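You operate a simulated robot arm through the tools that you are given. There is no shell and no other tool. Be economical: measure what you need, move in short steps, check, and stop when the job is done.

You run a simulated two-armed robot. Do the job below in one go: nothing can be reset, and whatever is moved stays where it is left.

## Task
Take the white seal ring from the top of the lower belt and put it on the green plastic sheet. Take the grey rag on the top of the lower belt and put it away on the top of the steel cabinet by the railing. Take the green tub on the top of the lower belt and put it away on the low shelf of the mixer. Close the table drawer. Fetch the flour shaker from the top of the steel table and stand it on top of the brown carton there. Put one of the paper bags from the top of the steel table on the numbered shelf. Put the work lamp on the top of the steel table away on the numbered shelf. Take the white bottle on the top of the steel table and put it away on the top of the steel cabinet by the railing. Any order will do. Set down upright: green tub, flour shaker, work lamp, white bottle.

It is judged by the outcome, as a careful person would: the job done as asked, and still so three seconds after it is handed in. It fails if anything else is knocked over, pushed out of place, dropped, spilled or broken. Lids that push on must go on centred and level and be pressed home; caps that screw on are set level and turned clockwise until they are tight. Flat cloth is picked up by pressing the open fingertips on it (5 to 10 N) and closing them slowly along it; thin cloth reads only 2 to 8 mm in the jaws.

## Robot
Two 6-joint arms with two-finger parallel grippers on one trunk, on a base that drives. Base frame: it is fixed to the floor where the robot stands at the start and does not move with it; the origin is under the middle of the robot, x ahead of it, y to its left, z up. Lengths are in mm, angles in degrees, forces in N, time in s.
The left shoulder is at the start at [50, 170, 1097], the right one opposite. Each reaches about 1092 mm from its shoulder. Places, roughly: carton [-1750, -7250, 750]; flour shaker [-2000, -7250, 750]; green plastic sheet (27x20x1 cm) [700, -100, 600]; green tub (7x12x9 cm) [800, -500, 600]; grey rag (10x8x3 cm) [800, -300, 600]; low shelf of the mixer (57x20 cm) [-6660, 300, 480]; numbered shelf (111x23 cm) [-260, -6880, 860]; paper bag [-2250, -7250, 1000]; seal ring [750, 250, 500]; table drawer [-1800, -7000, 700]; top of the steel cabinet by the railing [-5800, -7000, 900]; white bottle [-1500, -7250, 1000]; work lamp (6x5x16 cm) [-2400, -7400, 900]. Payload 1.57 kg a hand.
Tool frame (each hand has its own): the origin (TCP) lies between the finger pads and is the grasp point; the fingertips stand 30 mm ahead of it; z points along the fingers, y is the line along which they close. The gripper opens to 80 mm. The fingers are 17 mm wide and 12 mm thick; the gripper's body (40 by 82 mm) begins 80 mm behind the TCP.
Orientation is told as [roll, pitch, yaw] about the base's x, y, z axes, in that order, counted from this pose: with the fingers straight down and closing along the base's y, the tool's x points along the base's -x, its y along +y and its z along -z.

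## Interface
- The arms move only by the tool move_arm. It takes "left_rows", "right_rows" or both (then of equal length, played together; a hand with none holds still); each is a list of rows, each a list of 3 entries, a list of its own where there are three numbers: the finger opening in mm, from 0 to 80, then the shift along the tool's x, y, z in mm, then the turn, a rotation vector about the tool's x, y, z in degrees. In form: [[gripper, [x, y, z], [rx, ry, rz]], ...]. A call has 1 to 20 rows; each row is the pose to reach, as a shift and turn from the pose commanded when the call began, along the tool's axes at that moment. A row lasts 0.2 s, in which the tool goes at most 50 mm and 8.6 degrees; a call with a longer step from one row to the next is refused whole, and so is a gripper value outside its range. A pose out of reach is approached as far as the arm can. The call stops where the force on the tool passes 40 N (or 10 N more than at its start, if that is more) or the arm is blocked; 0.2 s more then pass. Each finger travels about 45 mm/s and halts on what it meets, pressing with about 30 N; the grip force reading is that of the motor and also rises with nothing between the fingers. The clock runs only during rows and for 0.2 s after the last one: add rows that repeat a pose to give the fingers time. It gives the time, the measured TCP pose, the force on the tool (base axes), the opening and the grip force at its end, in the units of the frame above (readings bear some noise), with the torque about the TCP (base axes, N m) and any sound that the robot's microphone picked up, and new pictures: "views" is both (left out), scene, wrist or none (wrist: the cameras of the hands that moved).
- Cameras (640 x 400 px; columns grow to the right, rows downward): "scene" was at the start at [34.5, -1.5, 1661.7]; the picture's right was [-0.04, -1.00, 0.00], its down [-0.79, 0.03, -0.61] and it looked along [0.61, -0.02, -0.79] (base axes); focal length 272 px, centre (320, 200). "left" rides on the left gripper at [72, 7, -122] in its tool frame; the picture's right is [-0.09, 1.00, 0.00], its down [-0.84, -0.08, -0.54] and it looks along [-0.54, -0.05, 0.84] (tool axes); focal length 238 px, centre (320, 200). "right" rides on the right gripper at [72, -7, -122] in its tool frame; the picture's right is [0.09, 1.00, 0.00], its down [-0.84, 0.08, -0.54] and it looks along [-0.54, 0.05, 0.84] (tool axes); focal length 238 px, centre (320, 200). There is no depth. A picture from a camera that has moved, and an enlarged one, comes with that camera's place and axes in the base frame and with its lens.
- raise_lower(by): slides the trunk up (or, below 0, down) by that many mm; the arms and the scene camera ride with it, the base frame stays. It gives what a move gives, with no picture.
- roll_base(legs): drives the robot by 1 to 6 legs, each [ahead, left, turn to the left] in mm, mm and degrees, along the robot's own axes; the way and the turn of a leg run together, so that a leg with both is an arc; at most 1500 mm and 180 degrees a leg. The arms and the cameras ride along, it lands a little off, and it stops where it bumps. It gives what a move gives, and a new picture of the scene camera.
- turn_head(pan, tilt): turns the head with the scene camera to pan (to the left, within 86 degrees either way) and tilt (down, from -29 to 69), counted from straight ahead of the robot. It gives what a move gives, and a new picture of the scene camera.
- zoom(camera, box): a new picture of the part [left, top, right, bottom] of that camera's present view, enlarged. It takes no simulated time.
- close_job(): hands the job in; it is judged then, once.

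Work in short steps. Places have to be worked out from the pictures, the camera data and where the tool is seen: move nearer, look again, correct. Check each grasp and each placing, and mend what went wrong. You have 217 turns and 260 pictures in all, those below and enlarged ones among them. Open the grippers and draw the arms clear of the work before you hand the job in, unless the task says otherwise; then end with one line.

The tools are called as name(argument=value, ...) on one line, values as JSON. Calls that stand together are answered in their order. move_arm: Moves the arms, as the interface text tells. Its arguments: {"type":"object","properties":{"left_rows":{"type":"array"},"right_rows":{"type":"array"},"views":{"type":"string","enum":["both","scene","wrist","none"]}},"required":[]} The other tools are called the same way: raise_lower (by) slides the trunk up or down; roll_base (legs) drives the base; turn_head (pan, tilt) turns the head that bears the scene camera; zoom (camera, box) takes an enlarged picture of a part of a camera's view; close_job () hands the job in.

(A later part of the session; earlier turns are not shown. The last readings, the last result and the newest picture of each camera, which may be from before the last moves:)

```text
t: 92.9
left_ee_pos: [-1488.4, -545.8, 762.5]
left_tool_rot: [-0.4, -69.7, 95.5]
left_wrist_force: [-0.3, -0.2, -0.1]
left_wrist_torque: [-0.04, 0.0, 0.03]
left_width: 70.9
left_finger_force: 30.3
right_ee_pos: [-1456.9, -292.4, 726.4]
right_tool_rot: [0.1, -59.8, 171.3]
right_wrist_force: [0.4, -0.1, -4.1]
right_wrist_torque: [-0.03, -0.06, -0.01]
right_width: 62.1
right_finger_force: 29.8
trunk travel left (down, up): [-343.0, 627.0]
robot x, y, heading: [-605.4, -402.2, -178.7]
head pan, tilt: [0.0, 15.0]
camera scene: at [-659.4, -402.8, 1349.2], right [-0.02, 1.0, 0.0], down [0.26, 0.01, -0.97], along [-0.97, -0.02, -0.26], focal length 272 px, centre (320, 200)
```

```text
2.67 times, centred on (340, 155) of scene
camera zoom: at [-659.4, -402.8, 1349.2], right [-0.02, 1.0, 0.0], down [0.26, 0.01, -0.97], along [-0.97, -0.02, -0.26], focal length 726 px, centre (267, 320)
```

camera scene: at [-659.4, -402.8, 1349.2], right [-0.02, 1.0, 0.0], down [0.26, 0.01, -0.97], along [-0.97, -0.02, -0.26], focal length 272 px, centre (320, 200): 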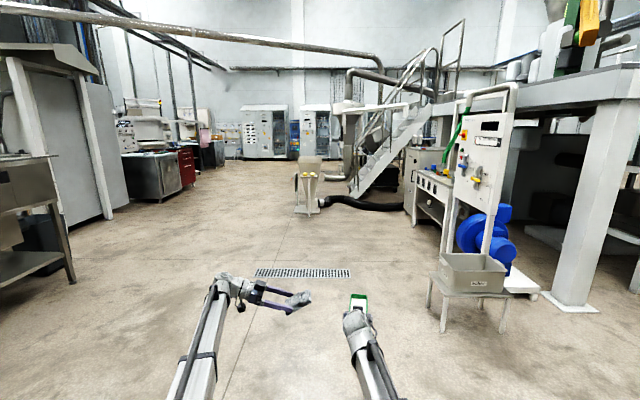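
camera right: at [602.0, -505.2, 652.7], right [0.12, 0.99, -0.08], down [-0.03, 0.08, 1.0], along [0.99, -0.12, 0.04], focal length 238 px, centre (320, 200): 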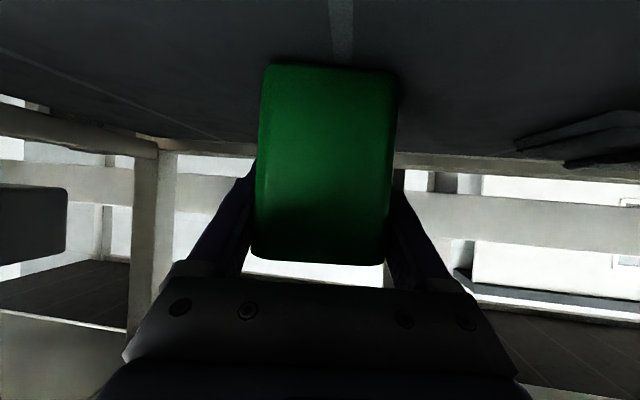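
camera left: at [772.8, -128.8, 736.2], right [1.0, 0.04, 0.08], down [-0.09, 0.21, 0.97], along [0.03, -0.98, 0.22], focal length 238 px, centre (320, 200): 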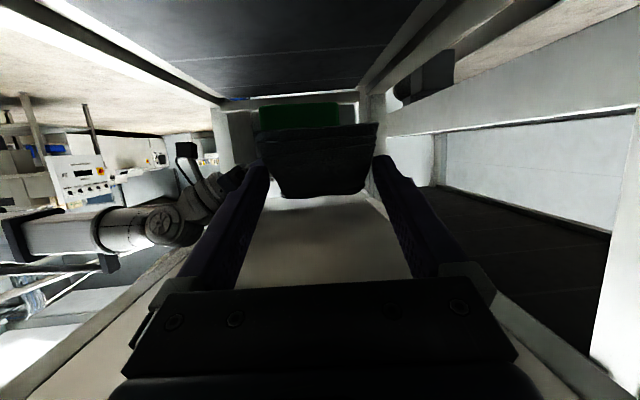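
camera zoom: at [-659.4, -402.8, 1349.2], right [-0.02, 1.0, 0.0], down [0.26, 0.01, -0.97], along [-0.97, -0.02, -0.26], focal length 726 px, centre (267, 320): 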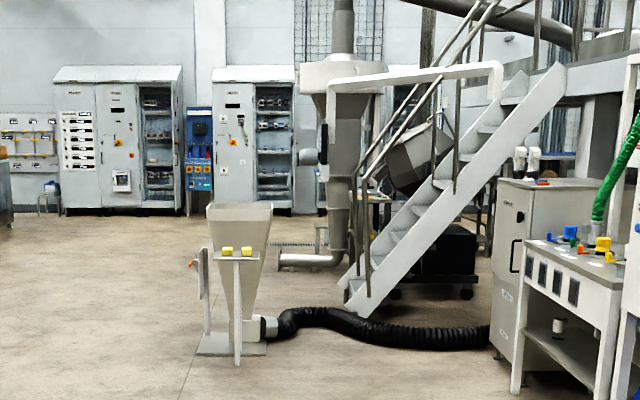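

The mixer drum is behind the stairs; the hopper at ≈[-4890,−600] and a hose are in the way, so I pass on its left side along y≈−1500.

roll_base(legs=[[1500, 370, 0], [1500, 370, 0], [1500, 370, 0]])

turn_head(pan=-40, tilt=15)

```text
refused: leg 1 is longer than a leg can be; nothing moved
```

```text
t: 94.0
left_ee_pos: [-1487.7, -547.1, 761.3]
left_tool_rot: [-0.5, -69.8, 95.4]
left_wrist_force: [-0.6, -0.4, -0.2]
left_wrist_torque: [-0.02, -0.03, 0.02]
left_width: 70.9
left_finger_force: 30.1
right_ee_pos: [-1456.7, -291.6, 726.1]
right_tool_rot: [0.0, -59.7, 171.3]
right_wrist_force: [0.8, 1.4, -2.6]
right_wrist_torque: [0.0, -0.05, -0.05]
right_width: 61.8
right_finger_force: 29.9
trunk travel left (down, up): [-343.0, 627.0]
robot x, y, heading: [-603.2, -402.9, -178.9]
head pan, tilt: [-40.0, 15.0]
camera scene: at [-638.9, -342.4, 1349.2], right [0.63, 0.78, 0.0], down [0.2, -0.16, -0.97], along [-0.75, 0.6, -0.26], focal length 272 px, centre (320, 200)
```

scene: 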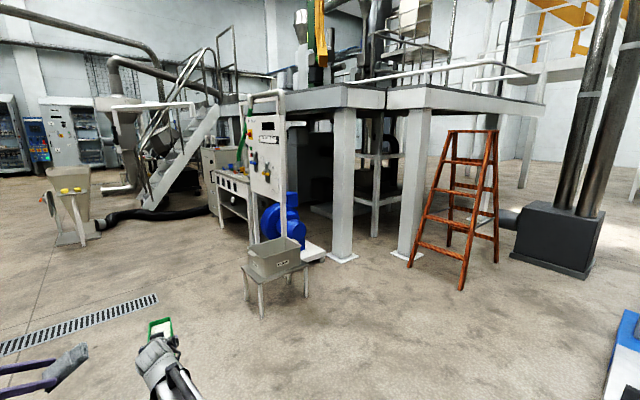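

roll_base(legs=[[1400, 370, 0], [1400, 370, 0], [1400, 370, 0]])

```text
t: 114.7
left_ee_pos: [-5656.0, -1705.8, 761.6]
left_tool_rot: [-0.4, -69.6, 95.0]
left_wrist_force: [-0.6, -0.5, -0.8]
left_wrist_torque: [-0.03, -0.02, -0.02]
left_width: 70.9
left_finger_force: 29.4
right_ee_pos: [-5620.9, -1451.9, 727.2]
right_tool_rot: [0.0, -59.7, 170.6]
right_wrist_force: [0.0, 0.3, -4.3]
right_wrist_torque: [-0.02, -0.09, 0.0]
right_width: 61.5
right_finger_force: 29.9
trunk travel left (down, up): [-343.0, 627.0]
robot x, y, heading: [-4766.3, -1573.4, -179.3]
head pan, tilt: [-40.0, 15.0]
camera scene: at [-4804.3, -1510.9, 1349.2], right [0.63, 0.77, 0.0], down [0.2, -0.16, -0.97], along [-0.75, 0.61, -0.26], focal length 272 px, centre (320, 200)
```

scene: 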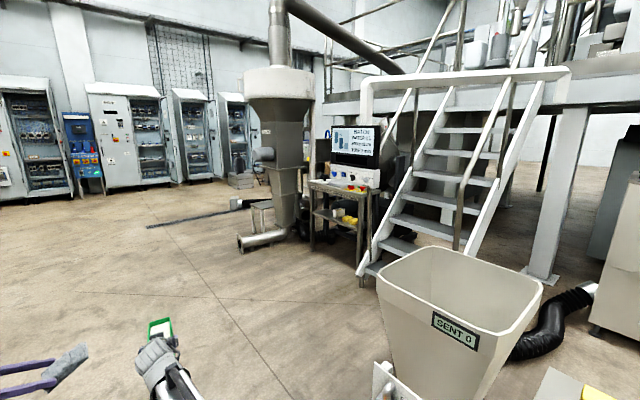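

zoom(camera="scene", box=[270, 120, 430, 280])

```text
2.50 times, centred on (350, 200) of scene
camera zoom: at [-4804.3, -1510.9, 1349.2], right [0.63, 0.77, 0.0], down [0.2, -0.16, -0.97], along [-0.75, 0.61, -0.26], focal length 681 px, centre (245, 200)
```

zoom: 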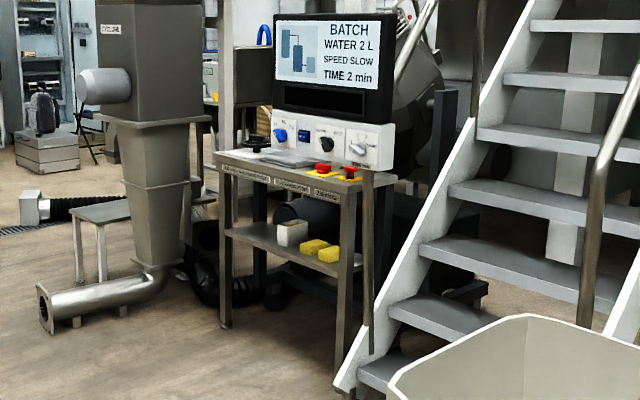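

The mixer stand with the low shelf (z≈480) faces −y at x≈−6660. I drive ahead 1450 then turn right 90° to face it.

roll_base(legs=[[1450, 0, 0], [400, 0, 0], [0, 0, -89]])

turn_head(pan=0, tilt=20)

```text
t: 127.8
left_ee_pos: [-6801.8, -736.9, 760.9]
left_tool_rot: [-0.4, -69.6, 7.6]
left_wrist_force: [0.1, -0.7, 0.0]
left_wrist_torque: [0.01, 0.04, -0.02]
left_width: 70.9
left_finger_force: 30.3
right_ee_pos: [-6546.7, -757.5, 726.8]
right_tool_rot: [0.0, -59.7, 83.2]
right_wrist_force: [0.6, -0.7, -2.8]
right_wrist_torque: [-0.08, -0.02, 0.01]
right_width: 61.7
right_finger_force: 29.8
trunk travel left (down, up): [-343.0, 627.0]
robot x, y, heading: [-6627.1, -1611.6, 93.2]
head pan, tilt: [-40.0, 15.0]
camera scene: at [-6568.9, -1576.0, 1349.2], right [0.8, -0.6, 0.0], down [-0.15, -0.21, -0.97], along [0.58, 0.77, -0.26], focal length 272 px, centre (320, 200)
```

scene: 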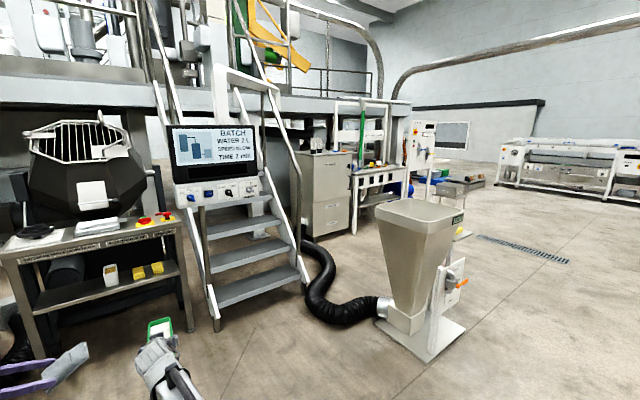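

```text
t: 128.9
left_ee_pos: [-6801.4, -736.1, 761.4]
left_tool_rot: [-0.4, -69.7, 7.6]
left_wrist_force: [-0.3, 0.5, -0.3]
left_wrist_torque: [0.01, 0.01, 0.0]
left_width: 70.8
left_finger_force: 30.0
right_ee_pos: [-6546.4, -757.8, 725.4]
right_tool_rot: [0.0, -59.6, 83.4]
right_wrist_force: [-0.3, 0.3, -2.3]
right_wrist_torque: [-0.04, -0.01, -0.03]
right_width: 61.9
right_finger_force: 29.6
trunk travel left (down, up): [-343.0, 627.0]
robot x, y, heading: [-6627.7, -1617.0, 93.6]
head pan, tilt: [0.0, 20.0]
camera scene: at [-6630.0, -1557.9, 1341.1], right [1.0, 0.06, 0.0], down [0.02, -0.34, -0.94], along [-0.05, 0.94, -0.34], focal length 272 px, centre (320, 200)
```

scene: 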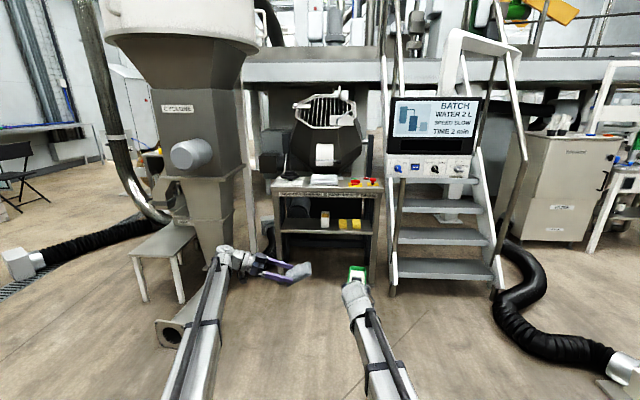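

zoom(camera="scene", box=[240, 160, 400, 280])

```text
3.33 times, centred on (320, 220) of scene
camera zoom: at [-6630.0, -1557.9, 1341.1], right [1.0, 0.06, 0.0], down [0.02, -0.34, -0.94], along [-0.05, 0.94, -0.34], focal length 908 px, centre (320, 133)
```

zoom: 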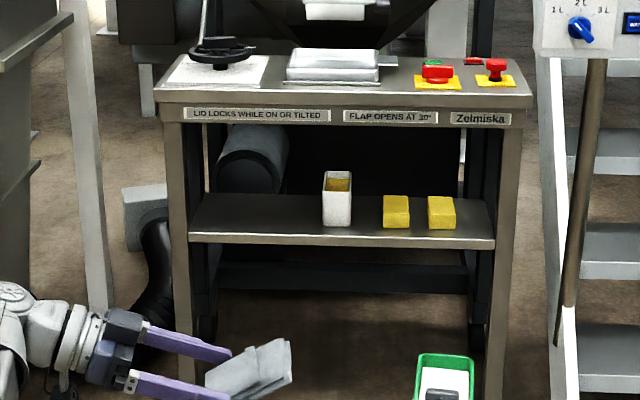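

Shelf free space is at its left half (x≈−6985…−6735, y≈170–390). I first retract the left hand with the rag (back 280, left 110, yaw +46) so it clears the stand.

move_arm(left_rows=[[20, [6, -39, -17], [-6.2, 0, -2.3]], [20, [13, -78, -35], [-12.3, 0, -4.6]], [20, [19, -116, -52], [-18.5, 0, -6.9]], [20, [26, -155, -70], [-24.6, 0, -9.1]], [20, [32, -194, -87], [-30.8, 0, -11.4]], [20, [39, -233, -105], [-36.9, 0, -13.7]], [20, [45, -271, -122], [-43.1, 0, -16]], [20, [45, -271, -122], [-43.1, 0, -16]]], views="scene")

```text
t: 130.7
left_ee_pos: [-6897.6, -1021.2, 761.3]
left_tool_rot: [-0.4, -69.7, 53.7]
left_wrist_force: [0.9, -0.7, -0.4]
left_wrist_torque: [0.01, -0.01, 0.0]
left_width: 70.7
left_finger_force: 30.4
right_ee_pos: [-6546.5, -755.5, 727.1]
right_tool_rot: [0.1, -59.7, 83.3]
right_wrist_force: [0.1, -0.2, -2.9]
right_wrist_torque: [-0.08, 0.0, -0.01]
right_width: 62.2
right_finger_force: 30.1
trunk travel left (down, up): [-343.0, 627.0]
robot x, y, heading: [-6624.6, -1616.3, 93.2]
head pan, tilt: [0.0, 20.0]
camera scene: at [-6630.1, -1558.1, 1341.1], right [1.0, 0.06, 0.0], down [0.02, -0.34, -0.94], along [-0.05, 0.94, -0.34], focal length 272 px, centre (320, 200)
```

scene: 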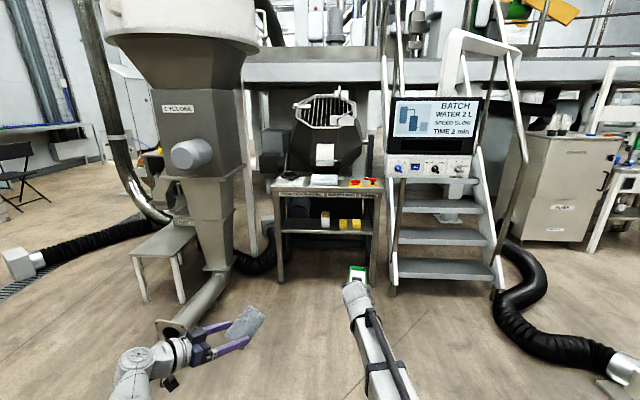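

I lower the trunk for the shelf height and extend the right hand with the tub forward‑left while still in the open.

raise_lower(by=-185)

move_arm(right_rows=[[48, [-9, 40, 15], [0, 0, 0]], [48, [-18, 81, 31], [0, 0, 0]], [48, [-27, 121, 46], [0, 0, 0]], [48, [-36, 161, 61], [0, 0, 0]], [48, [-45, 202, 77], [0, 0, 0]], [48, [-54, 242, 92], [0, 0, 0]], [48, [-54, 242, 92], [0, 0, 0]]], views="none")

roll_base(legs=[[0, 0, -3.3], [550, 143, 0]])

```text
t: 132.7
left_ee_pos: [-6897.2, -1021.3, 577.1]
left_tool_rot: [-0.5, -69.7, 53.6]
left_wrist_force: [-0.4, 0.0, 0.3]
left_wrist_torque: [-0.01, 0.0, 0.0]
left_width: 70.8
left_finger_force: 30.3
right_ee_pos: [-6545.8, -757.0, 542.2]
right_tool_rot: [0.0, -59.6, 83.3]
right_wrist_force: [-0.3, -0.1, -3.2]
right_wrist_torque: [-0.07, 0.02, 0.0]
right_width: 61.8
right_finger_force: 29.9
trunk travel left (down, up): [-158.0, 812.0]
robot x, y, heading: [-6629.1, -1612.8, 93.4]
head pan, tilt: [0.0, 20.0]
```

```text
t: 134.3
left_ee_pos: [-6898.4, -1020.2, 575.6]
left_tool_rot: [-0.6, -69.7, 53.7]
left_wrist_force: [-0.3, 0.6, -0.3]
left_wrist_torque: [-0.01, 0.02, -0.01]
left_width: 70.8
left_finger_force: 29.8
right_ee_pos: [-6773.0, -623.1, 542.0]
right_tool_rot: [-0.1, -59.7, 83.3]
right_wrist_force: [-0.2, -0.8, -3.2]
right_wrist_torque: [-0.07, 0.02, 0.0]
right_width: 61.8
right_finger_force: 29.9
trunk travel left (down, up): [-158.0, 812.0]
robot x, y, heading: [-6626.4, -1611.6, 93.5]
head pan, tilt: [0.0, 20.0]
```

```text
t: 138.0
left_ee_pos: [-7010.0, -459.4, 576.6]
left_tool_rot: [-0.6, -69.7, 50.6]
left_wrist_force: [1.0, 0.1, -0.1]
left_wrist_torque: [-0.04, 0.0, 0.02]
left_width: 70.9
left_finger_force: 30.3
right_ee_pos: [-6865.3, -66.9, 540.7]
right_tool_rot: [0.0, -59.7, 80.3]
right_wrist_force: [-0.6, 0.2, -3.6]
right_wrist_torque: [-0.08, 0.01, 0.02]
right_width: 61.8
right_finger_force: 29.6
trunk travel left (down, up): [-158.0, 812.0]
robot x, y, heading: [-6771.8, -1062.4, 90.5]
head pan, tilt: [0.0, 20.0]
camera scene: at [-6770.2, -1008.6, 1156.1], right [1.0, 0.01, 0.0], down [0.0, -0.34, -0.94], along [-0.01, 0.94, -0.34], focal length 272 px, centre (320, 200)
```

scene: 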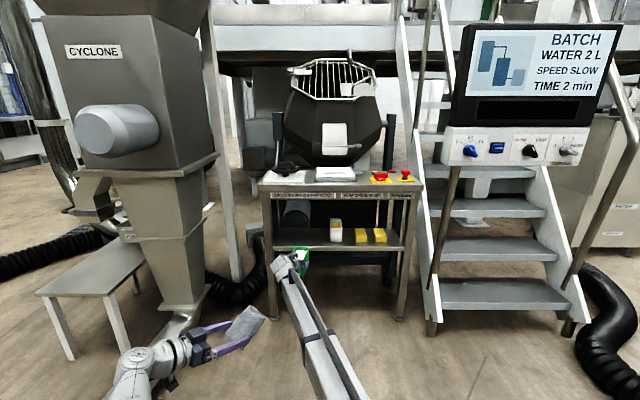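

Aligned; the tub is at x≈−6865. I raise 10 mm for clearance, drive in 200 mm, and look with the right wrist camera.

raise_lower(by=12)

roll_base(legs=[[180, 0, 0]])

move_arm(right_rows=[[48, [0, 0, 0], [0, 0, 0]]], views="wrist")

```text
t: 138.6
left_ee_pos: [-7011.2, -458.0, 588.0]
left_tool_rot: [-0.4, -69.7, 50.7]
left_wrist_force: [-1.3, -0.4, 0.1]
left_wrist_torque: [-0.02, -0.02, 0.02]
left_width: 71.1
left_finger_force: 30.4
right_ee_pos: [-6866.6, -67.3, 552.9]
right_tool_rot: [0.0, -59.7, 80.4]
right_wrist_force: [0.1, -0.7, -2.0]
right_wrist_torque: [-0.1, 0.0, 0.0]
right_width: 61.9
right_finger_force: 29.8
trunk travel left (down, up): [-170.0, 800.0]
robot x, y, heading: [-6770.3, -1064.9, 90.5]
head pan, tilt: [0.0, 20.0]
```

```text
t: 140.1
left_ee_pos: [-7011.8, -275.9, 587.1]
left_tool_rot: [-0.5, -69.7, 50.6]
left_wrist_force: [-0.4, 0.8, -1.2]
left_wrist_torque: [-0.01, 0.0, -0.02]
left_width: 70.7
left_finger_force: 30.1
right_ee_pos: [-6864.6, 114.6, 552.9]
right_tool_rot: [0.0, -59.7, 80.4]
right_wrist_force: [-0.7, 0.1, -3.6]
right_wrist_torque: [-0.06, 0.03, 0.0]
right_width: 62.1
right_finger_force: 29.6
trunk travel left (down, up): [-170.0, 800.0]
robot x, y, heading: [-6769.7, -878.9, 90.5]
head pan, tilt: [0.0, 20.0]
camera scene: at [-6771.3, -826.6, 1168.1], right [1.0, 0.01, 0.0], down [0.0, -0.34, -0.94], along [-0.01, 0.94, -0.34], focal length 272 px, centre (320, 200)
```

scene: 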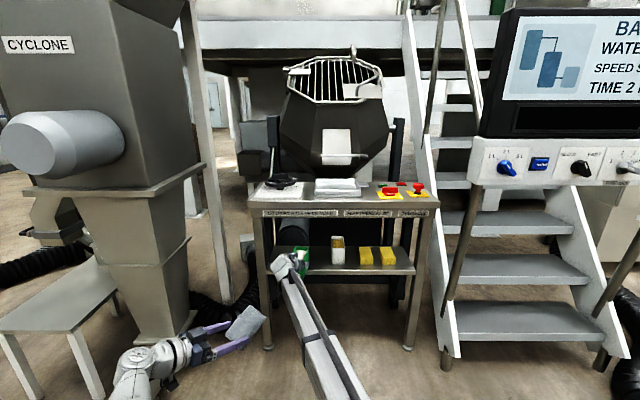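

```text
t: 140.5
left_ee_pos: [-7011.1, -275.7, 588.4]
left_tool_rot: [-0.4, -69.7, 50.7]
left_wrist_force: [-0.3, -0.2, -0.7]
left_wrist_torque: [-0.01, 0.0, 0.0]
left_width: 70.9
left_finger_force: 30.2
right_ee_pos: [-6866.1, 115.7, 553.2]
right_tool_rot: [0.0, -59.7, 80.3]
right_wrist_force: [-0.8, 0.5, -3.7]
right_wrist_torque: [-0.04, 0.01, -0.01]
right_width: 61.8
right_finger_force: 29.6
trunk travel left (down, up): [-170.0, 800.0]
robot x, y, heading: [-6769.3, -878.9, 90.3]
head pan, tilt: [0.0, 20.0]
camera right: at [-6882.6, -25.4, 552.3], right [-0.99, 0.12, -0.08], down [-0.08, -0.03, 1.0], along [0.12, 0.99, 0.04], focal length 238 px, centre (320, 200)
```

right: 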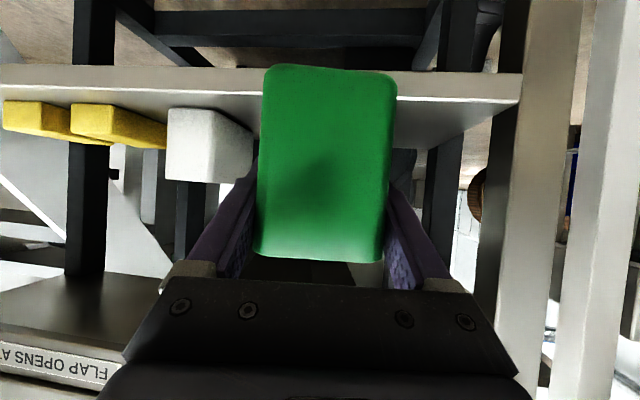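

Shelf front y≈155, back ≈335, height 480 as expected. I drive in 115 mm more, 15 mm left to stay clear of the white cup.

roll_base(legs=[[115, 15, 0]])

move_arm(right_rows=[[48, [0, 0, 0], [0, 0, 0]]], views="wrist")

```text
t: 141.7
left_ee_pos: [-7027.0, -159.2, 588.4]
left_tool_rot: [-0.4, -69.7, 50.7]
left_wrist_force: [0.0, 0.2, -0.1]
left_wrist_torque: [-0.02, 0.0, -0.01]
left_width: 70.7
left_finger_force: 30.1
right_ee_pos: [-6882.9, 230.6, 554.6]
right_tool_rot: [0.0, -59.7, 80.4]
right_wrist_force: [-0.1, 0.2, -3.7]
right_wrist_torque: [-0.06, 0.0, 0.0]
right_width: 61.8
right_finger_force: 29.4
trunk travel left (down, up): [-170.0, 800.0]
robot x, y, heading: [-6787.8, -763.6, 90.4]
head pan, tilt: [0.0, 20.0]
camera scene: at [-6787.2, -710.0, 1168.1], right [1.0, 0.01, 0.0], down [0.0, -0.34, -0.94], along [-0.01, 0.94, -0.34], focal length 272 px, centre (320, 200)
```

scene: 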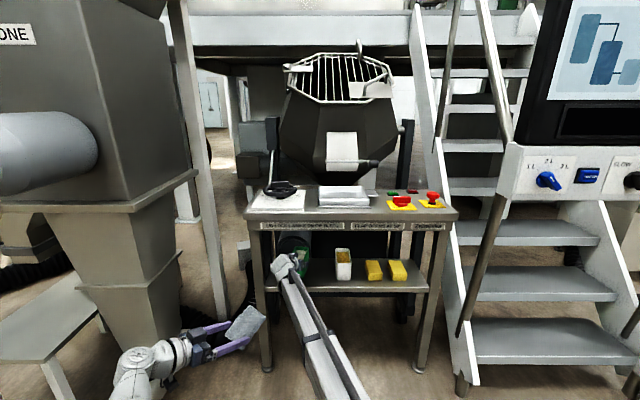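

```text
t: 142.1
left_ee_pos: [-7027.7, -160.0, 588.9]
left_tool_rot: [-0.5, -69.7, 50.7]
left_wrist_force: [-0.4, -0.6, -0.4]
left_wrist_torque: [-0.03, 0.01, -0.02]
left_width: 70.7
left_finger_force: 30.0
right_ee_pos: [-6881.0, 230.9, 553.8]
right_tool_rot: [-0.1, -59.6, 80.5]
right_wrist_force: [0.2, -0.2, -2.8]
right_wrist_torque: [-0.07, 0.01, -0.02]
right_width: 61.9
right_finger_force: 29.9
trunk travel left (down, up): [-170.0, 800.0]
robot x, y, heading: [-6785.4, -766.6, 90.3]
head pan, tilt: [0.0, 20.0]
camera right: at [-6898.6, 91.1, 552.3], right [-0.99, 0.12, -0.08], down [-0.08, -0.03, 1.0], along [0.12, 0.99, 0.04], focal length 238 px, centre (320, 200)
```

right: 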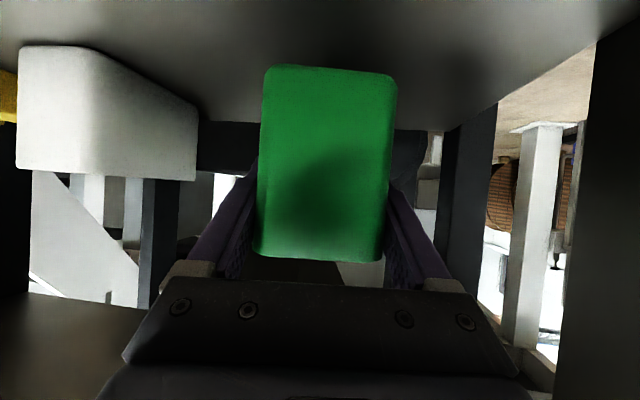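

Tub is fully over the shelf. Lowering until contact.

raise_lower(by=-17)

```text
t: 142.8
left_ee_pos: [-7026.5, -159.6, 570.7]
left_tool_rot: [-0.5, -69.8, 50.7]
left_wrist_force: [0.8, 0.0, -1.1]
left_wrist_torque: [-0.06, -0.02, -0.04]
left_width: 70.9
left_finger_force: 30.2
right_ee_pos: [-6881.7, 231.4, 536.9]
right_tool_rot: [-0.1, -59.7, 80.4]
right_wrist_force: [-0.4, 0.8, -3.6]
right_wrist_torque: [-0.06, 0.01, 0.03]
right_width: 61.9
right_finger_force: 29.9
trunk travel left (down, up): [-153.0, 817.0]
robot x, y, heading: [-6783.1, -764.3, 90.4]
head pan, tilt: [0.0, 20.0]
```

raise_lower(by=-4)

raise_lower(by=-3)

```text
t: 143.3
left_ee_pos: [-7027.8, -159.5, 567.9]
left_tool_rot: [-0.5, -69.7, 50.7]
left_wrist_force: [0.3, 0.3, -0.9]
left_wrist_torque: [-0.03, 0.02, 0.01]
left_width: 70.9
left_finger_force: 30.3
right_ee_pos: [-6881.9, 231.8, 533.0]
right_tool_rot: [0.0, -59.8, 80.4]
right_wrist_force: [0.7, 0.2, -3.4]
right_wrist_torque: [-0.07, 0.03, -0.01]
right_width: 61.7
right_finger_force: 29.3
trunk travel left (down, up): [-149.0, 821.0]
robot x, y, heading: [-6785.7, -765.9, 90.5]
head pan, tilt: [0.0, 20.0]
```

```text
t: 143.8
left_ee_pos: [-7026.2, -159.8, 565.6]
left_tool_rot: [-0.5, -69.6, 50.8]
left_wrist_force: [-0.3, -0.1, -0.9]
left_wrist_torque: [-0.02, 0.01, 0.0]
left_width: 70.9
left_finger_force: 30.0
right_ee_pos: [-6883.4, 231.7, 530.8]
right_tool_rot: [0.0, -59.8, 80.4]
right_wrist_force: [-0.7, 0.8, -3.2]
right_wrist_torque: [-0.07, 0.03, -0.01]
right_width: 61.7
right_finger_force: 29.8
trunk travel left (down, up): [-146.0, 824.0]
robot x, y, heading: [-6784.5, -767.5, 90.4]
head pan, tilt: [0.0, 20.0]
```

raise_lower(by=-3)

raise_lower(by=-3)

```text
t: 144.3
left_ee_pos: [-7026.9, -160.2, 562.7]
left_tool_rot: [-0.5, -69.7, 50.7]
left_wrist_force: [0.0, 0.4, 0.1]
left_wrist_torque: [0.03, -0.02, 0.0]
left_width: 70.5
left_finger_force: 29.9
right_ee_pos: [-6881.9, 231.2, 525.9]
right_tool_rot: [0.1, -59.7, 80.4]
right_wrist_force: [0.1, -0.5, -3.3]
right_wrist_torque: [-0.1, -0.02, -0.03]
right_width: 61.9
right_finger_force: 30.4
trunk travel left (down, up): [-143.0, 827.0]
robot x, y, heading: [-6789.9, -764.2, 90.5]
head pan, tilt: [0.0, 20.0]
```

```text
t: 144.9
left_ee_pos: [-7027.2, -160.5, 559.1]
left_tool_rot: [-0.4, -69.7, 50.7]
left_wrist_force: [0.5, -1.0, -1.0]
left_wrist_torque: [-0.03, -0.01, 0.0]
left_width: 70.8
left_finger_force: 30.1
right_ee_pos: [-6882.3, 230.6, 524.5]
right_tool_rot: [-0.1, -59.9, 80.6]
right_wrist_force: [0.3, 0.2, 7.4]
right_wrist_torque: [0.79, -0.15, 0.01]
right_width: 61.8
right_finger_force: 30.6
trunk travel left (down, up): [-140.0, 830.0]
robot x, y, heading: [-6788.3, -764.8, 90.3]
head pan, tilt: [0.0, 20.0]
```

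Contact felt. Releasing and backing straight out.

move_arm(right_rows=[[56, [0, 0, 0], [0, 0, 0]], [64, [0, 0, 0], [0, 0, 0]], [72, [0, 0, 0], [0, 0, 0]], [79, [0, 0, 0], [0, 0, 0]], [79, [0, 0, 0], [0, 0, 0]], [79, [17, 0, -30], [0, 0, 0]], [79, [35, 0, -60], [0, 0, 0]], [79, [55, 0, -95], [0, 0, 0]], [79, [75, 0, -130], [0, 0, 0]], [79, [75, 0, -130], [0, 0, 0]]], views="wrist")

```text
t: 147.1
left_ee_pos: [-7026.7, -160.6, 557.1]
left_tool_rot: [-0.3, -69.7, 50.6]
left_wrist_force: [0.6, 0.3, -0.3]
left_wrist_torque: [-0.01, 0.03, 0.01]
left_width: 70.6
left_finger_force: 29.7
right_ee_pos: [-6908.7, 82.5, 523.9]
right_tool_rot: [0.1, -59.7, 80.4]
right_wrist_force: [-0.1, 0.2, 0.7]
right_wrist_torque: [-0.03, 0.03, 0.01]
right_width: 79.1
right_finger_force: 0.1
trunk travel left (down, up): [-140.0, 830.0]
robot x, y, heading: [-6788.3, -762.8, 90.4]
head pan, tilt: [0.0, 20.0]
camera right: at [-6924.7, -57.2, 522.7], right [-0.99, 0.12, -0.08], down [-0.08, -0.03, 1.0], along [0.12, 0.99, 0.04], focal length 238 px, centre (320, 200)
```

right: 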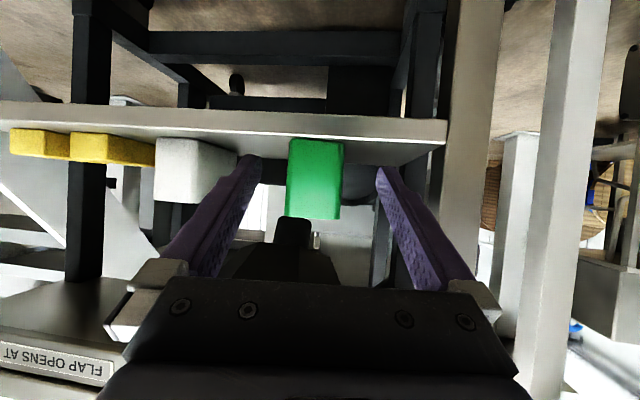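

Tub stands on the shelf. Back off, turn around to face −y, and look toward the cabinet.

roll_base(legs=[[-900, 0, 0], [0, 0, -180]])

raise_lower(by=300)

turn_head(pan=0, tilt=10)

```text
t: 159.1
left_ee_pos: [-6527.4, -2259.5, 558.6]
left_tool_rot: [-0.4, -69.7, -128.5]
left_wrist_force: [-0.5, -0.2, -0.9]
left_wrist_torque: [0.01, -0.01, 0.0]
left_width: 70.7
left_finger_force: 30.6
right_ee_pos: [-6642.4, -2505.9, 524.4]
right_tool_rot: [0.0, -59.8, -98.9]
right_wrist_force: [-1.6, -0.3, 0.4]
right_wrist_torque: [0.0, -0.03, 0.04]
right_width: 79.1
right_finger_force: 0.1
trunk travel left (down, up): [-140.0, 830.0]
robot x, y, heading: [-6776.9, -1660.7, -88.8]
head pan, tilt: [0.0, 20.0]
camera scene: at [-6775.8, -1711.2, 1138.1], right [-1.0, -0.02, 0.0], down [-0.01, 0.34, -0.94], along [0.02, -0.94, -0.34], focal length 272 px, centre (320, 200)
```

scene: 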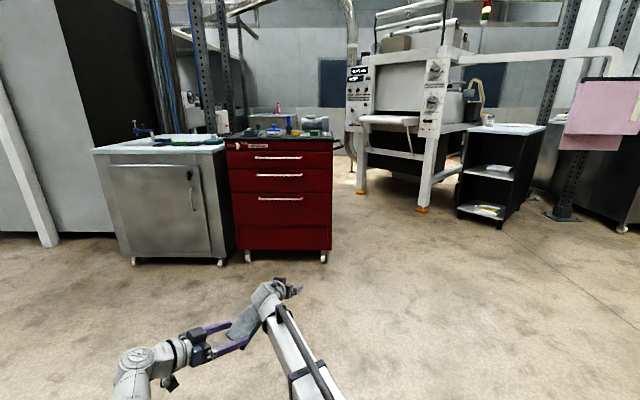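

```text
t: 162.1
left_ee_pos: [-6527.2, -2260.6, 858.0]
left_tool_rot: [-0.4, -69.6, -128.5]
left_wrist_force: [-0.1, -0.1, 0.2]
left_wrist_torque: [-0.01, 0.01, -0.01]
left_width: 70.8
left_finger_force: 30.1
right_ee_pos: [-6641.9, -2505.4, 824.7]
right_tool_rot: [0.0, -59.8, -98.8]
right_wrist_force: [-0.7, 0.3, 0.1]
right_wrist_torque: [0.0, 0.0, -0.02]
right_width: 79.1
right_finger_force: 0.1
trunk travel left (down, up): [-440.0, 530.0]
robot x, y, heading: [-6775.2, -1659.1, -88.8]
head pan, tilt: [0.0, 20.0]
```

```text
t: 162.8
left_ee_pos: [-6526.7, -2261.0, 858.5]
left_tool_rot: [-0.4, -69.8, -128.5]
left_wrist_force: [-0.1, 0.6, -1.1]
left_wrist_torque: [0.01, 0.01, -0.02]
left_width: 70.5
left_finger_force: 29.7
right_ee_pos: [-6643.4, -2505.8, 825.0]
right_tool_rot: [0.0, -59.9, -98.8]
right_wrist_force: [0.8, -0.1, -0.6]
right_wrist_torque: [0.0, 0.01, 0.0]
right_width: 79.0
right_finger_force: 0.0
trunk travel left (down, up): [-440.0, 530.0]
robot x, y, heading: [-6778.3, -1659.8, -88.6]
head pan, tilt: [0.0, 10.0]
camera scene: at [-6775.8, -1711.0, 1454.3], right [-1.0, -0.02, 0.0], down [0.0, 0.17, -0.98], along [0.02, -0.98, -0.17], focal length 272 px, centre (320, 200)
```

scene: 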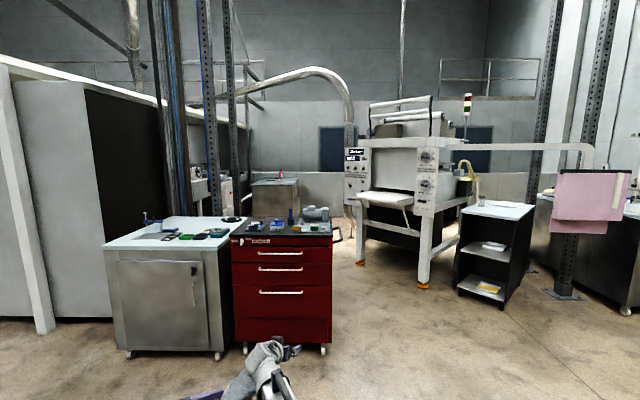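

The target cabinet is behind the red chest, through the gap left of the roller machine. I tuck the right hand in, then drive to the gap via x≈−7350.

move_arm(right_rows=[[79, [15, -36, -26], [0, 0, 0]], [79, [30, -72, -52], [0, 0, 0]], [79, [46, -108, -78], [0, 0, 0]], [79, [61, -143, -104], [0, 0, 0]], [79, [76, -179, -130], [0, 0, 0]]], views="none")

roll_base(legs=[[1000, -580, 0], [600, 0, 0]])

turn_head(pan=25, tilt=25)

```text
t: 164.0
left_ee_pos: [-6527.0, -2260.2, 859.0]
left_tool_rot: [-0.5, -69.7, -128.5]
left_wrist_force: [0.2, -0.6, 0.0]
left_wrist_torque: [0.0, -0.01, -0.06]
left_width: 71.0
left_finger_force: 29.8
right_ee_pos: [-6797.4, -2328.6, 825.3]
right_tool_rot: [0.0, -59.7, -98.8]
right_wrist_force: [0.4, 0.0, 0.0]
right_wrist_torque: [-0.01, 0.01, 0.0]
right_width: 78.7
right_finger_force: 0.1
trunk travel left (down, up): [-440.0, 530.0]
robot x, y, heading: [-6775.8, -1659.3, -88.9]
head pan, tilt: [0.0, 10.0]
```

```text
t: 172.9
left_ee_pos: [-7053.3, -3881.8, 858.0]
left_tool_rot: [-0.4, -69.7, -127.9]
left_wrist_force: [-0.1, -0.6, -0.1]
left_wrist_torque: [0.01, -0.02, -0.01]
left_width: 70.7
left_finger_force: 30.1
right_ee_pos: [-7320.4, -3954.1, 824.1]
right_tool_rot: [0.0, -59.8, -98.2]
right_wrist_force: [0.3, 0.2, 0.2]
right_wrist_torque: [-0.01, 0.01, 0.01]
right_width: 79.1
right_finger_force: 0.0
trunk travel left (down, up): [-440.0, 530.0]
robot x, y, heading: [-7310.7, -3284.5, -88.3]
head pan, tilt: [0.0, 10.0]
camera scene: at [-7307.2, -3334.7, 1454.4], right [-1.0, -0.03, 0.0], down [-0.01, 0.17, -0.98], along [0.03, -0.98, -0.17], focal length 272 px, centre (320, 200)
```

scene: 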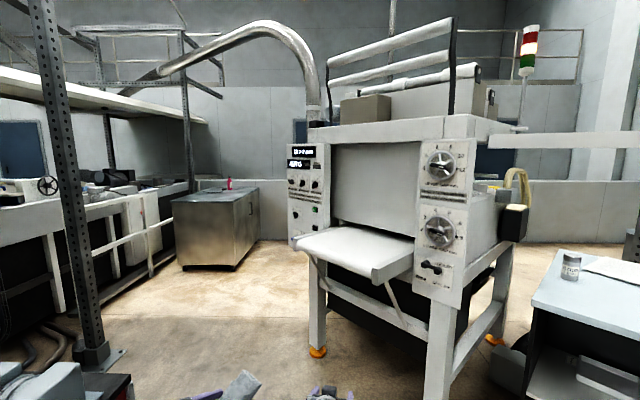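

```text
t: 173.8
left_ee_pos: [-7052.0, -3880.4, 858.6]
left_tool_rot: [-0.4, -69.7, -127.9]
left_wrist_force: [-0.8, 0.8, -1.4]
left_wrist_torque: [0.03, -0.05, 0.0]
left_width: 70.6
left_finger_force: 29.7
right_ee_pos: [-7320.8, -3954.1, 824.7]
right_tool_rot: [0.0, -59.8, -98.1]
right_wrist_force: [0.0, 0.5, 0.2]
right_wrist_torque: [0.03, 0.01, 0.01]
right_width: 78.9
right_finger_force: 0.0
trunk travel left (down, up): [-440.0, 530.0]
robot x, y, heading: [-7306.4, -3286.0, -88.1]
head pan, tilt: [25.0, 25.0]
camera scene: at [-7268.7, -3324.0, 1430.1], right [-0.89, -0.45, 0.0], down [-0.19, 0.38, -0.91], along [0.41, -0.81, -0.42], focal length 272 px, centre (320, 200)
```

scene: 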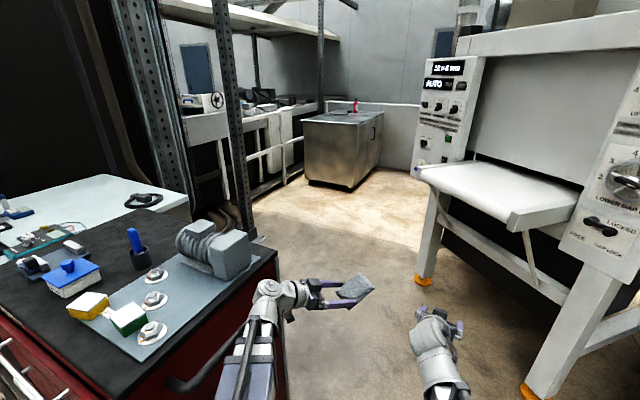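

The gap here is tight (tray vs. chest). I raise the trunk to look over the counter for other routes.

raise_lower(by=400)

turn_head(pan=20, tilt=18)

turn_head(pan=60, tilt=25)

```text
t: 177.6
left_ee_pos: [-7053.0, -3881.7, 1257.3]
left_tool_rot: [-0.5, -69.7, -127.8]
left_wrist_force: [0.3, -0.1, -0.1]
left_wrist_torque: [-0.02, 0.02, 0.05]
left_width: 70.7
left_finger_force: 29.8
right_ee_pos: [-7321.7, -3953.0, 1224.6]
right_tool_rot: [0.0, -59.7, -98.3]
right_wrist_force: [-0.4, 0.4, -1.1]
right_wrist_torque: [0.01, 0.03, -0.02]
right_width: 79.1
right_finger_force: 0.0
trunk travel left (down, up): [-840.0, 130.0]
robot x, y, heading: [-7305.4, -3283.2, -88.2]
head pan, tilt: [25.0, 25.0]
```

```text
t: 178.3
left_ee_pos: [-7053.3, -3882.6, 1257.8]
left_tool_rot: [-0.3, -69.7, -128.0]
left_wrist_force: [-0.2, -0.6, 0.4]
left_wrist_torque: [0.01, 0.0, -0.03]
left_width: 70.8
left_finger_force: 30.2
right_ee_pos: [-7320.9, -3954.3, 1224.1]
right_tool_rot: [0.0, -59.8, -98.1]
right_wrist_force: [0.2, -0.1, -0.3]
right_wrist_torque: [0.02, -0.01, -0.01]
right_width: 79.1
right_finger_force: 0.2
trunk travel left (down, up): [-840.0, 130.0]
robot x, y, heading: [-7308.4, -3283.9, -88.5]
head pan, tilt: [20.0, 18.0]
camera scene: at [-7275.5, -3328.4, 1841.3], right [-0.93, -0.37, 0.0], down [-0.11, 0.29, -0.95], along [0.35, -0.88, -0.31], focal length 272 px, centre (320, 200)
```

scene: 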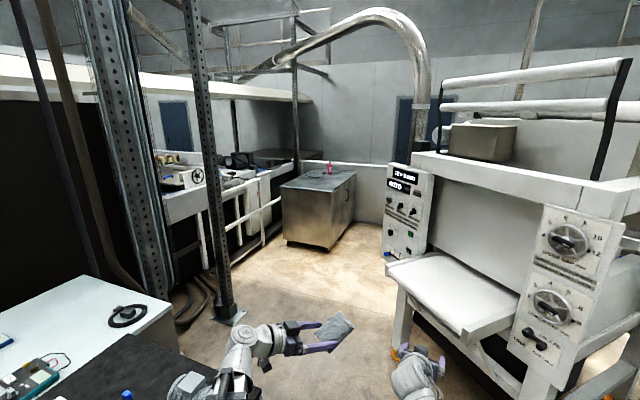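

```text
t: 179.4
left_ee_pos: [-7053.3, -3882.3, 1259.2]
left_tool_rot: [-0.4, -69.6, -127.9]
left_wrist_force: [-0.6, -0.6, -0.1]
left_wrist_torque: [0.05, 0.0, 0.01]
left_width: 70.9
left_finger_force: 29.7
right_ee_pos: [-7322.1, -3953.3, 1223.3]
right_tool_rot: [0.0, -59.8, -98.2]
right_wrist_force: [0.9, -0.7, 1.3]
right_wrist_torque: [-0.01, -0.01, 0.01]
right_width: 78.8
right_finger_force: 0.1
trunk travel left (down, up): [-840.0, 130.0]
robot x, y, heading: [-7303.3, -3282.5, -88.4]
head pan, tilt: [60.0, 25.0]
camera scene: at [-7229.0, -3285.4, 1830.0], right [-0.47, -0.88, 0.0], down [-0.37, 0.2, -0.91], along [0.8, -0.43, -0.42], focal length 272 px, centre (320, 200)
```

scene: 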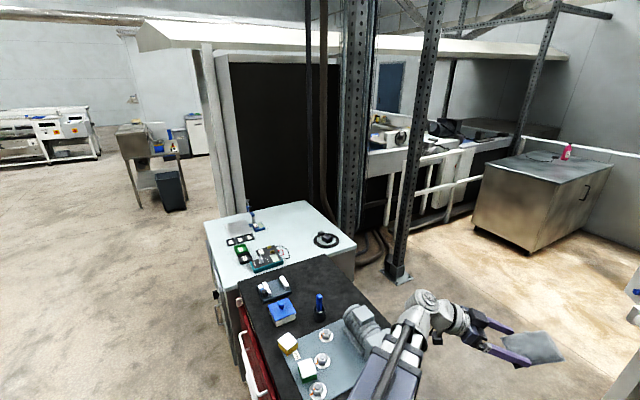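

Gap between chest corner (≈[−6780,−3930]) and machine tray is ~800 mm; with arms raised above it's passable. I drive through in small legs.

turn_head(pan=0, tilt=45)

roll_base(legs=[[567, 80, 0]])

```text
t: 180.7
left_ee_pos: [-7052.0, -3881.7, 1257.6]
left_tool_rot: [-0.4, -69.8, -128.0]
left_wrist_force: [-0.6, 0.4, -0.7]
left_wrist_torque: [0.02, -0.03, 0.0]
left_width: 71.0
left_finger_force: 30.1
right_ee_pos: [-7321.6, -3955.1, 1224.2]
right_tool_rot: [0.0, -59.8, -98.2]
right_wrist_force: [-0.3, -0.2, 0.4]
right_wrist_torque: [0.0, -0.04, -0.02]
right_width: 78.8
right_finger_force: 0.0
trunk travel left (down, up): [-840.0, 130.0]
robot x, y, heading: [-7308.3, -3283.2, -88.5]
head pan, tilt: [0.0, 45.0]
camera scene: at [-7307.6, -3323.0, 1799.5], right [-1.0, -0.03, 0.0], down [-0.02, 0.71, -0.71], along [0.02, -0.71, -0.71], focal length 272 px, centre (320, 200)
```

scene: 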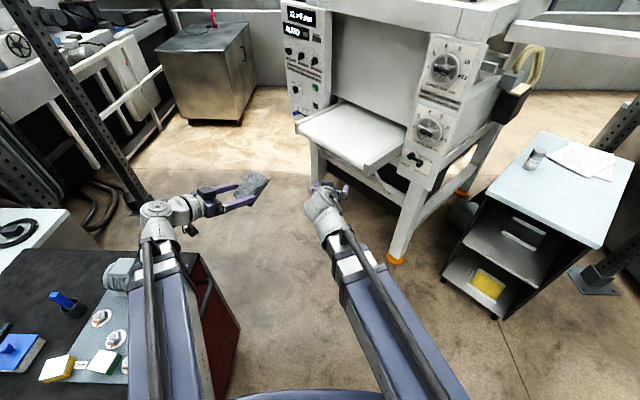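

```text
t: 184.0
left_ee_pos: [-6955.9, -4452.8, 1259.2]
left_tool_rot: [-0.5, -69.6, -128.0]
left_wrist_force: [0.6, 0.1, 0.1]
left_wrist_torque: [0.05, 0.0, -0.02]
left_width: 70.8
left_finger_force: 30.0
right_ee_pos: [-7224.5, -4523.6, 1224.6]
right_tool_rot: [0.0, -59.8, -98.2]
right_wrist_force: [-0.5, -0.2, -0.9]
right_wrist_torque: [0.04, -0.03, 0.01]
right_width: 78.8
right_finger_force: 0.0
trunk travel left (down, up): [-840.0, 130.0]
robot x, y, heading: [-7210.1, -3852.3, -88.4]
head pan, tilt: [0.0, 45.0]
camera scene: at [-7210.9, -3894.5, 1799.4], right [-1.0, -0.03, 0.0], down [-0.02, 0.71, -0.71], along [0.02, -0.71, -0.71], focal length 272 px, centre (320, 200)
```

scene: 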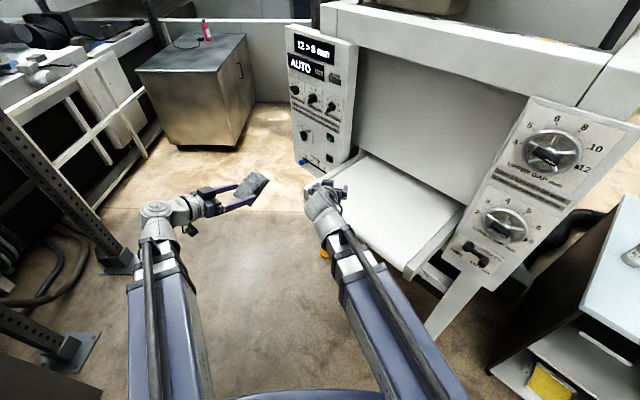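

roll_base(legs=[[300, 130, 0], [350, 450, 0]])

```text
t: 186.7
left_ee_pos: [-6796.8, -4758.8, 1257.2]
left_tool_rot: [-0.6, -69.7, -127.3]
left_wrist_force: [0.8, -0.1, -0.9]
left_wrist_torque: [0.0, -0.02, -0.02]
left_width: 70.6
left_finger_force: 30.0
right_ee_pos: [-7065.1, -4832.1, 1224.2]
right_tool_rot: [-0.1, -59.8, -97.6]
right_wrist_force: [0.3, -0.3, -0.1]
right_wrist_torque: [0.0, -0.04, -0.01]
right_width: 79.1
right_finger_force: 0.0
trunk travel left (down, up): [-840.0, 130.0]
robot x, y, heading: [-7055.5, -4161.0, -87.7]
head pan, tilt: [0.0, 45.0]
stopped in leg 2: the robot was blocked; the commanded pose is now the measured one
camera scene: at [-7054.5, -4202.3, 1799.3], right [-1.0, -0.04, 0.0], down [-0.03, 0.71, -0.71], along [0.03, -0.71, -0.71], focal length 272 px, centre (320, 200)
```

scene: 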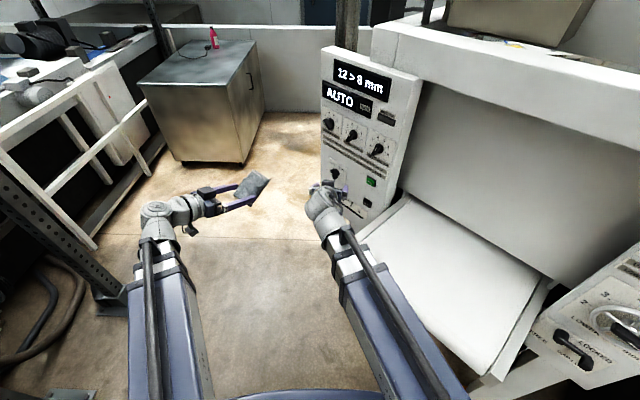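

Blocked – I look left and right to see what is touching.

turn_head(pan=80, tilt=60)

turn_head(pan=-70, tilt=60)

```text
t: 188.2
left_ee_pos: [-6798.4, -4756.5, 1259.2]
left_tool_rot: [-0.4, -69.7, -127.6]
left_wrist_force: [0.2, 0.8, -0.8]
left_wrist_torque: [0.03, 0.01, 0.02]
left_width: 70.8
left_finger_force: 30.4
right_ee_pos: [-7065.1, -4830.8, 1224.9]
right_tool_rot: [0.1, -59.9, -97.8]
right_wrist_force: [0.0, 0.2, 0.2]
right_wrist_torque: [0.01, 0.01, 0.01]
right_width: 79.4
right_finger_force: 0.2
trunk travel left (down, up): [-840.0, 130.0]
robot x, y, heading: [-7056.7, -4161.8, -87.8]
head pan, tilt: [80.0, 60.0]
camera scene: at [-6993.7, -4128.2, 1780.0], right [-0.14, -0.99, 0.0], down [-0.86, 0.12, -0.5], along [0.5, -0.07, -0.87], focal length 272 px, centre (320, 200)
```

scene: 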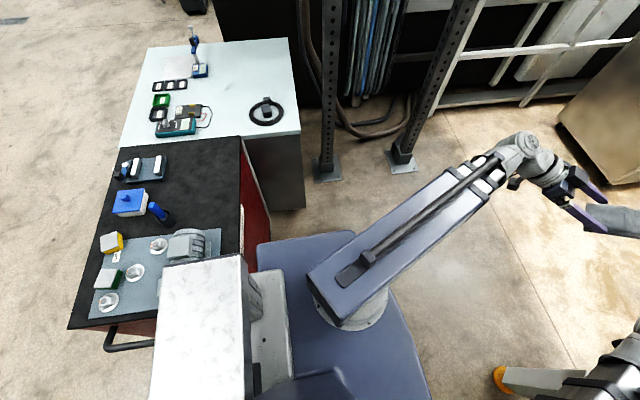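

```text
t: 190.6
left_ee_pos: [-6797.6, -4757.2, 1257.7]
left_tool_rot: [-0.5, -69.7, -127.5]
left_wrist_force: [0.2, 0.4, 0.9]
left_wrist_torque: [0.0, 0.0, 0.0]
left_width: 70.9
left_finger_force: 29.8
right_ee_pos: [-7067.2, -4831.5, 1224.6]
right_tool_rot: [0.0, -59.8, -97.7]
right_wrist_force: [0.7, 0.0, -0.1]
right_wrist_torque: [-0.01, 0.02, 0.01]
right_width: 79.0
right_finger_force: 0.1
trunk travel left (down, up): [-840.0, 130.0]
robot x, y, heading: [-7061.6, -4161.7, -88.0]
head pan, tilt: [-70.0, 60.0]
camera scene: at [-7121.3, -4144.4, 1780.0], right [-0.38, 0.93, 0.0], down [0.8, 0.33, -0.5], along [-0.46, -0.19, -0.87], focal length 272 px, centre (320, 200)
```

scene: 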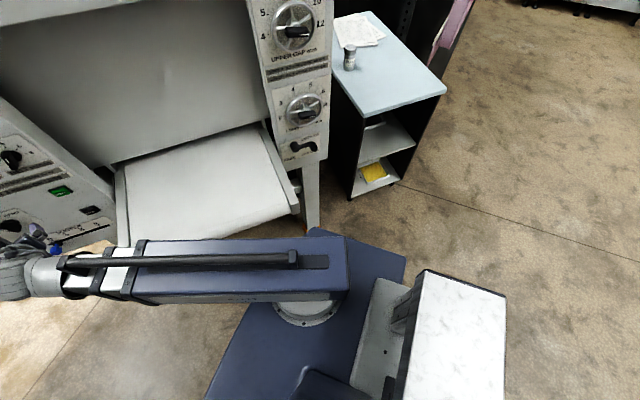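

The base's left rear touches the chest side. I go straight ahead first, then left.

turn_head(pan=0, tilt=45)

roll_base(legs=[[60, -20, 0], [130, 0, 0], [100, 250, 0]])

```text
t: 192.0
left_ee_pos: [-6798.7, -4757.4, 1257.5]
left_tool_rot: [-0.4, -69.7, -127.5]
left_wrist_force: [-0.3, 0.6, 0.4]
left_wrist_torque: [0.01, -0.02, -0.02]
left_width: 70.5
left_finger_force: 30.0
right_ee_pos: [-7065.2, -4830.8, 1224.0]
right_tool_rot: [0.1, -59.8, -97.8]
right_wrist_force: [0.0, 0.3, -0.6]
right_wrist_torque: [0.02, 0.02, 0.01]
right_width: 79.0
right_finger_force: 0.1
trunk travel left (down, up): [-840.0, 130.0]
robot x, y, heading: [-7055.3, -4161.0, -87.9]
head pan, tilt: [0.0, 45.0]
camera scene: at [-7056.6, -4200.4, 1799.4], right [-1.0, -0.04, 0.0], down [-0.03, 0.71, -0.71], along [0.03, -0.71, -0.71], focal length 272 px, centre (320, 200)
```

scene: 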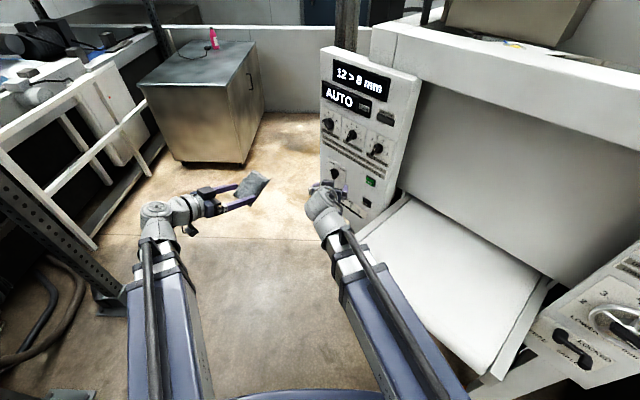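

```text
t: 195.4
left_ee_pos: [-6555.5, -5037.5, 1257.3]
left_tool_rot: [-0.6, -69.8, -127.4]
left_wrist_force: [0.3, -0.1, -0.9]
left_wrist_torque: [0.02, -0.02, 0.0]
left_width: 70.7
left_finger_force: 30.3
right_ee_pos: [-6823.9, -5112.2, 1224.3]
right_tool_rot: [0.0, -59.8, -97.7]
right_wrist_force: [0.6, -0.2, 0.1]
right_wrist_torque: [-0.02, -0.01, -0.02]
right_width: 78.8
right_finger_force: 0.0
trunk travel left (down, up): [-840.0, 130.0]
robot x, y, heading: [-6818.9, -4439.5, -88.0]
head pan, tilt: [0.0, 45.0]
camera scene: at [-6813.6, -4481.4, 1799.4], right [-1.0, -0.04, 0.0], down [-0.03, 0.71, -0.71], along [0.03, -0.71, -0.71], focal length 272 px, centre (320, 200)
```

scene: 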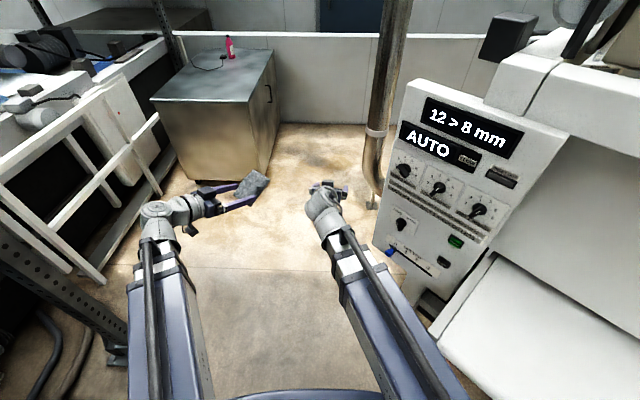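

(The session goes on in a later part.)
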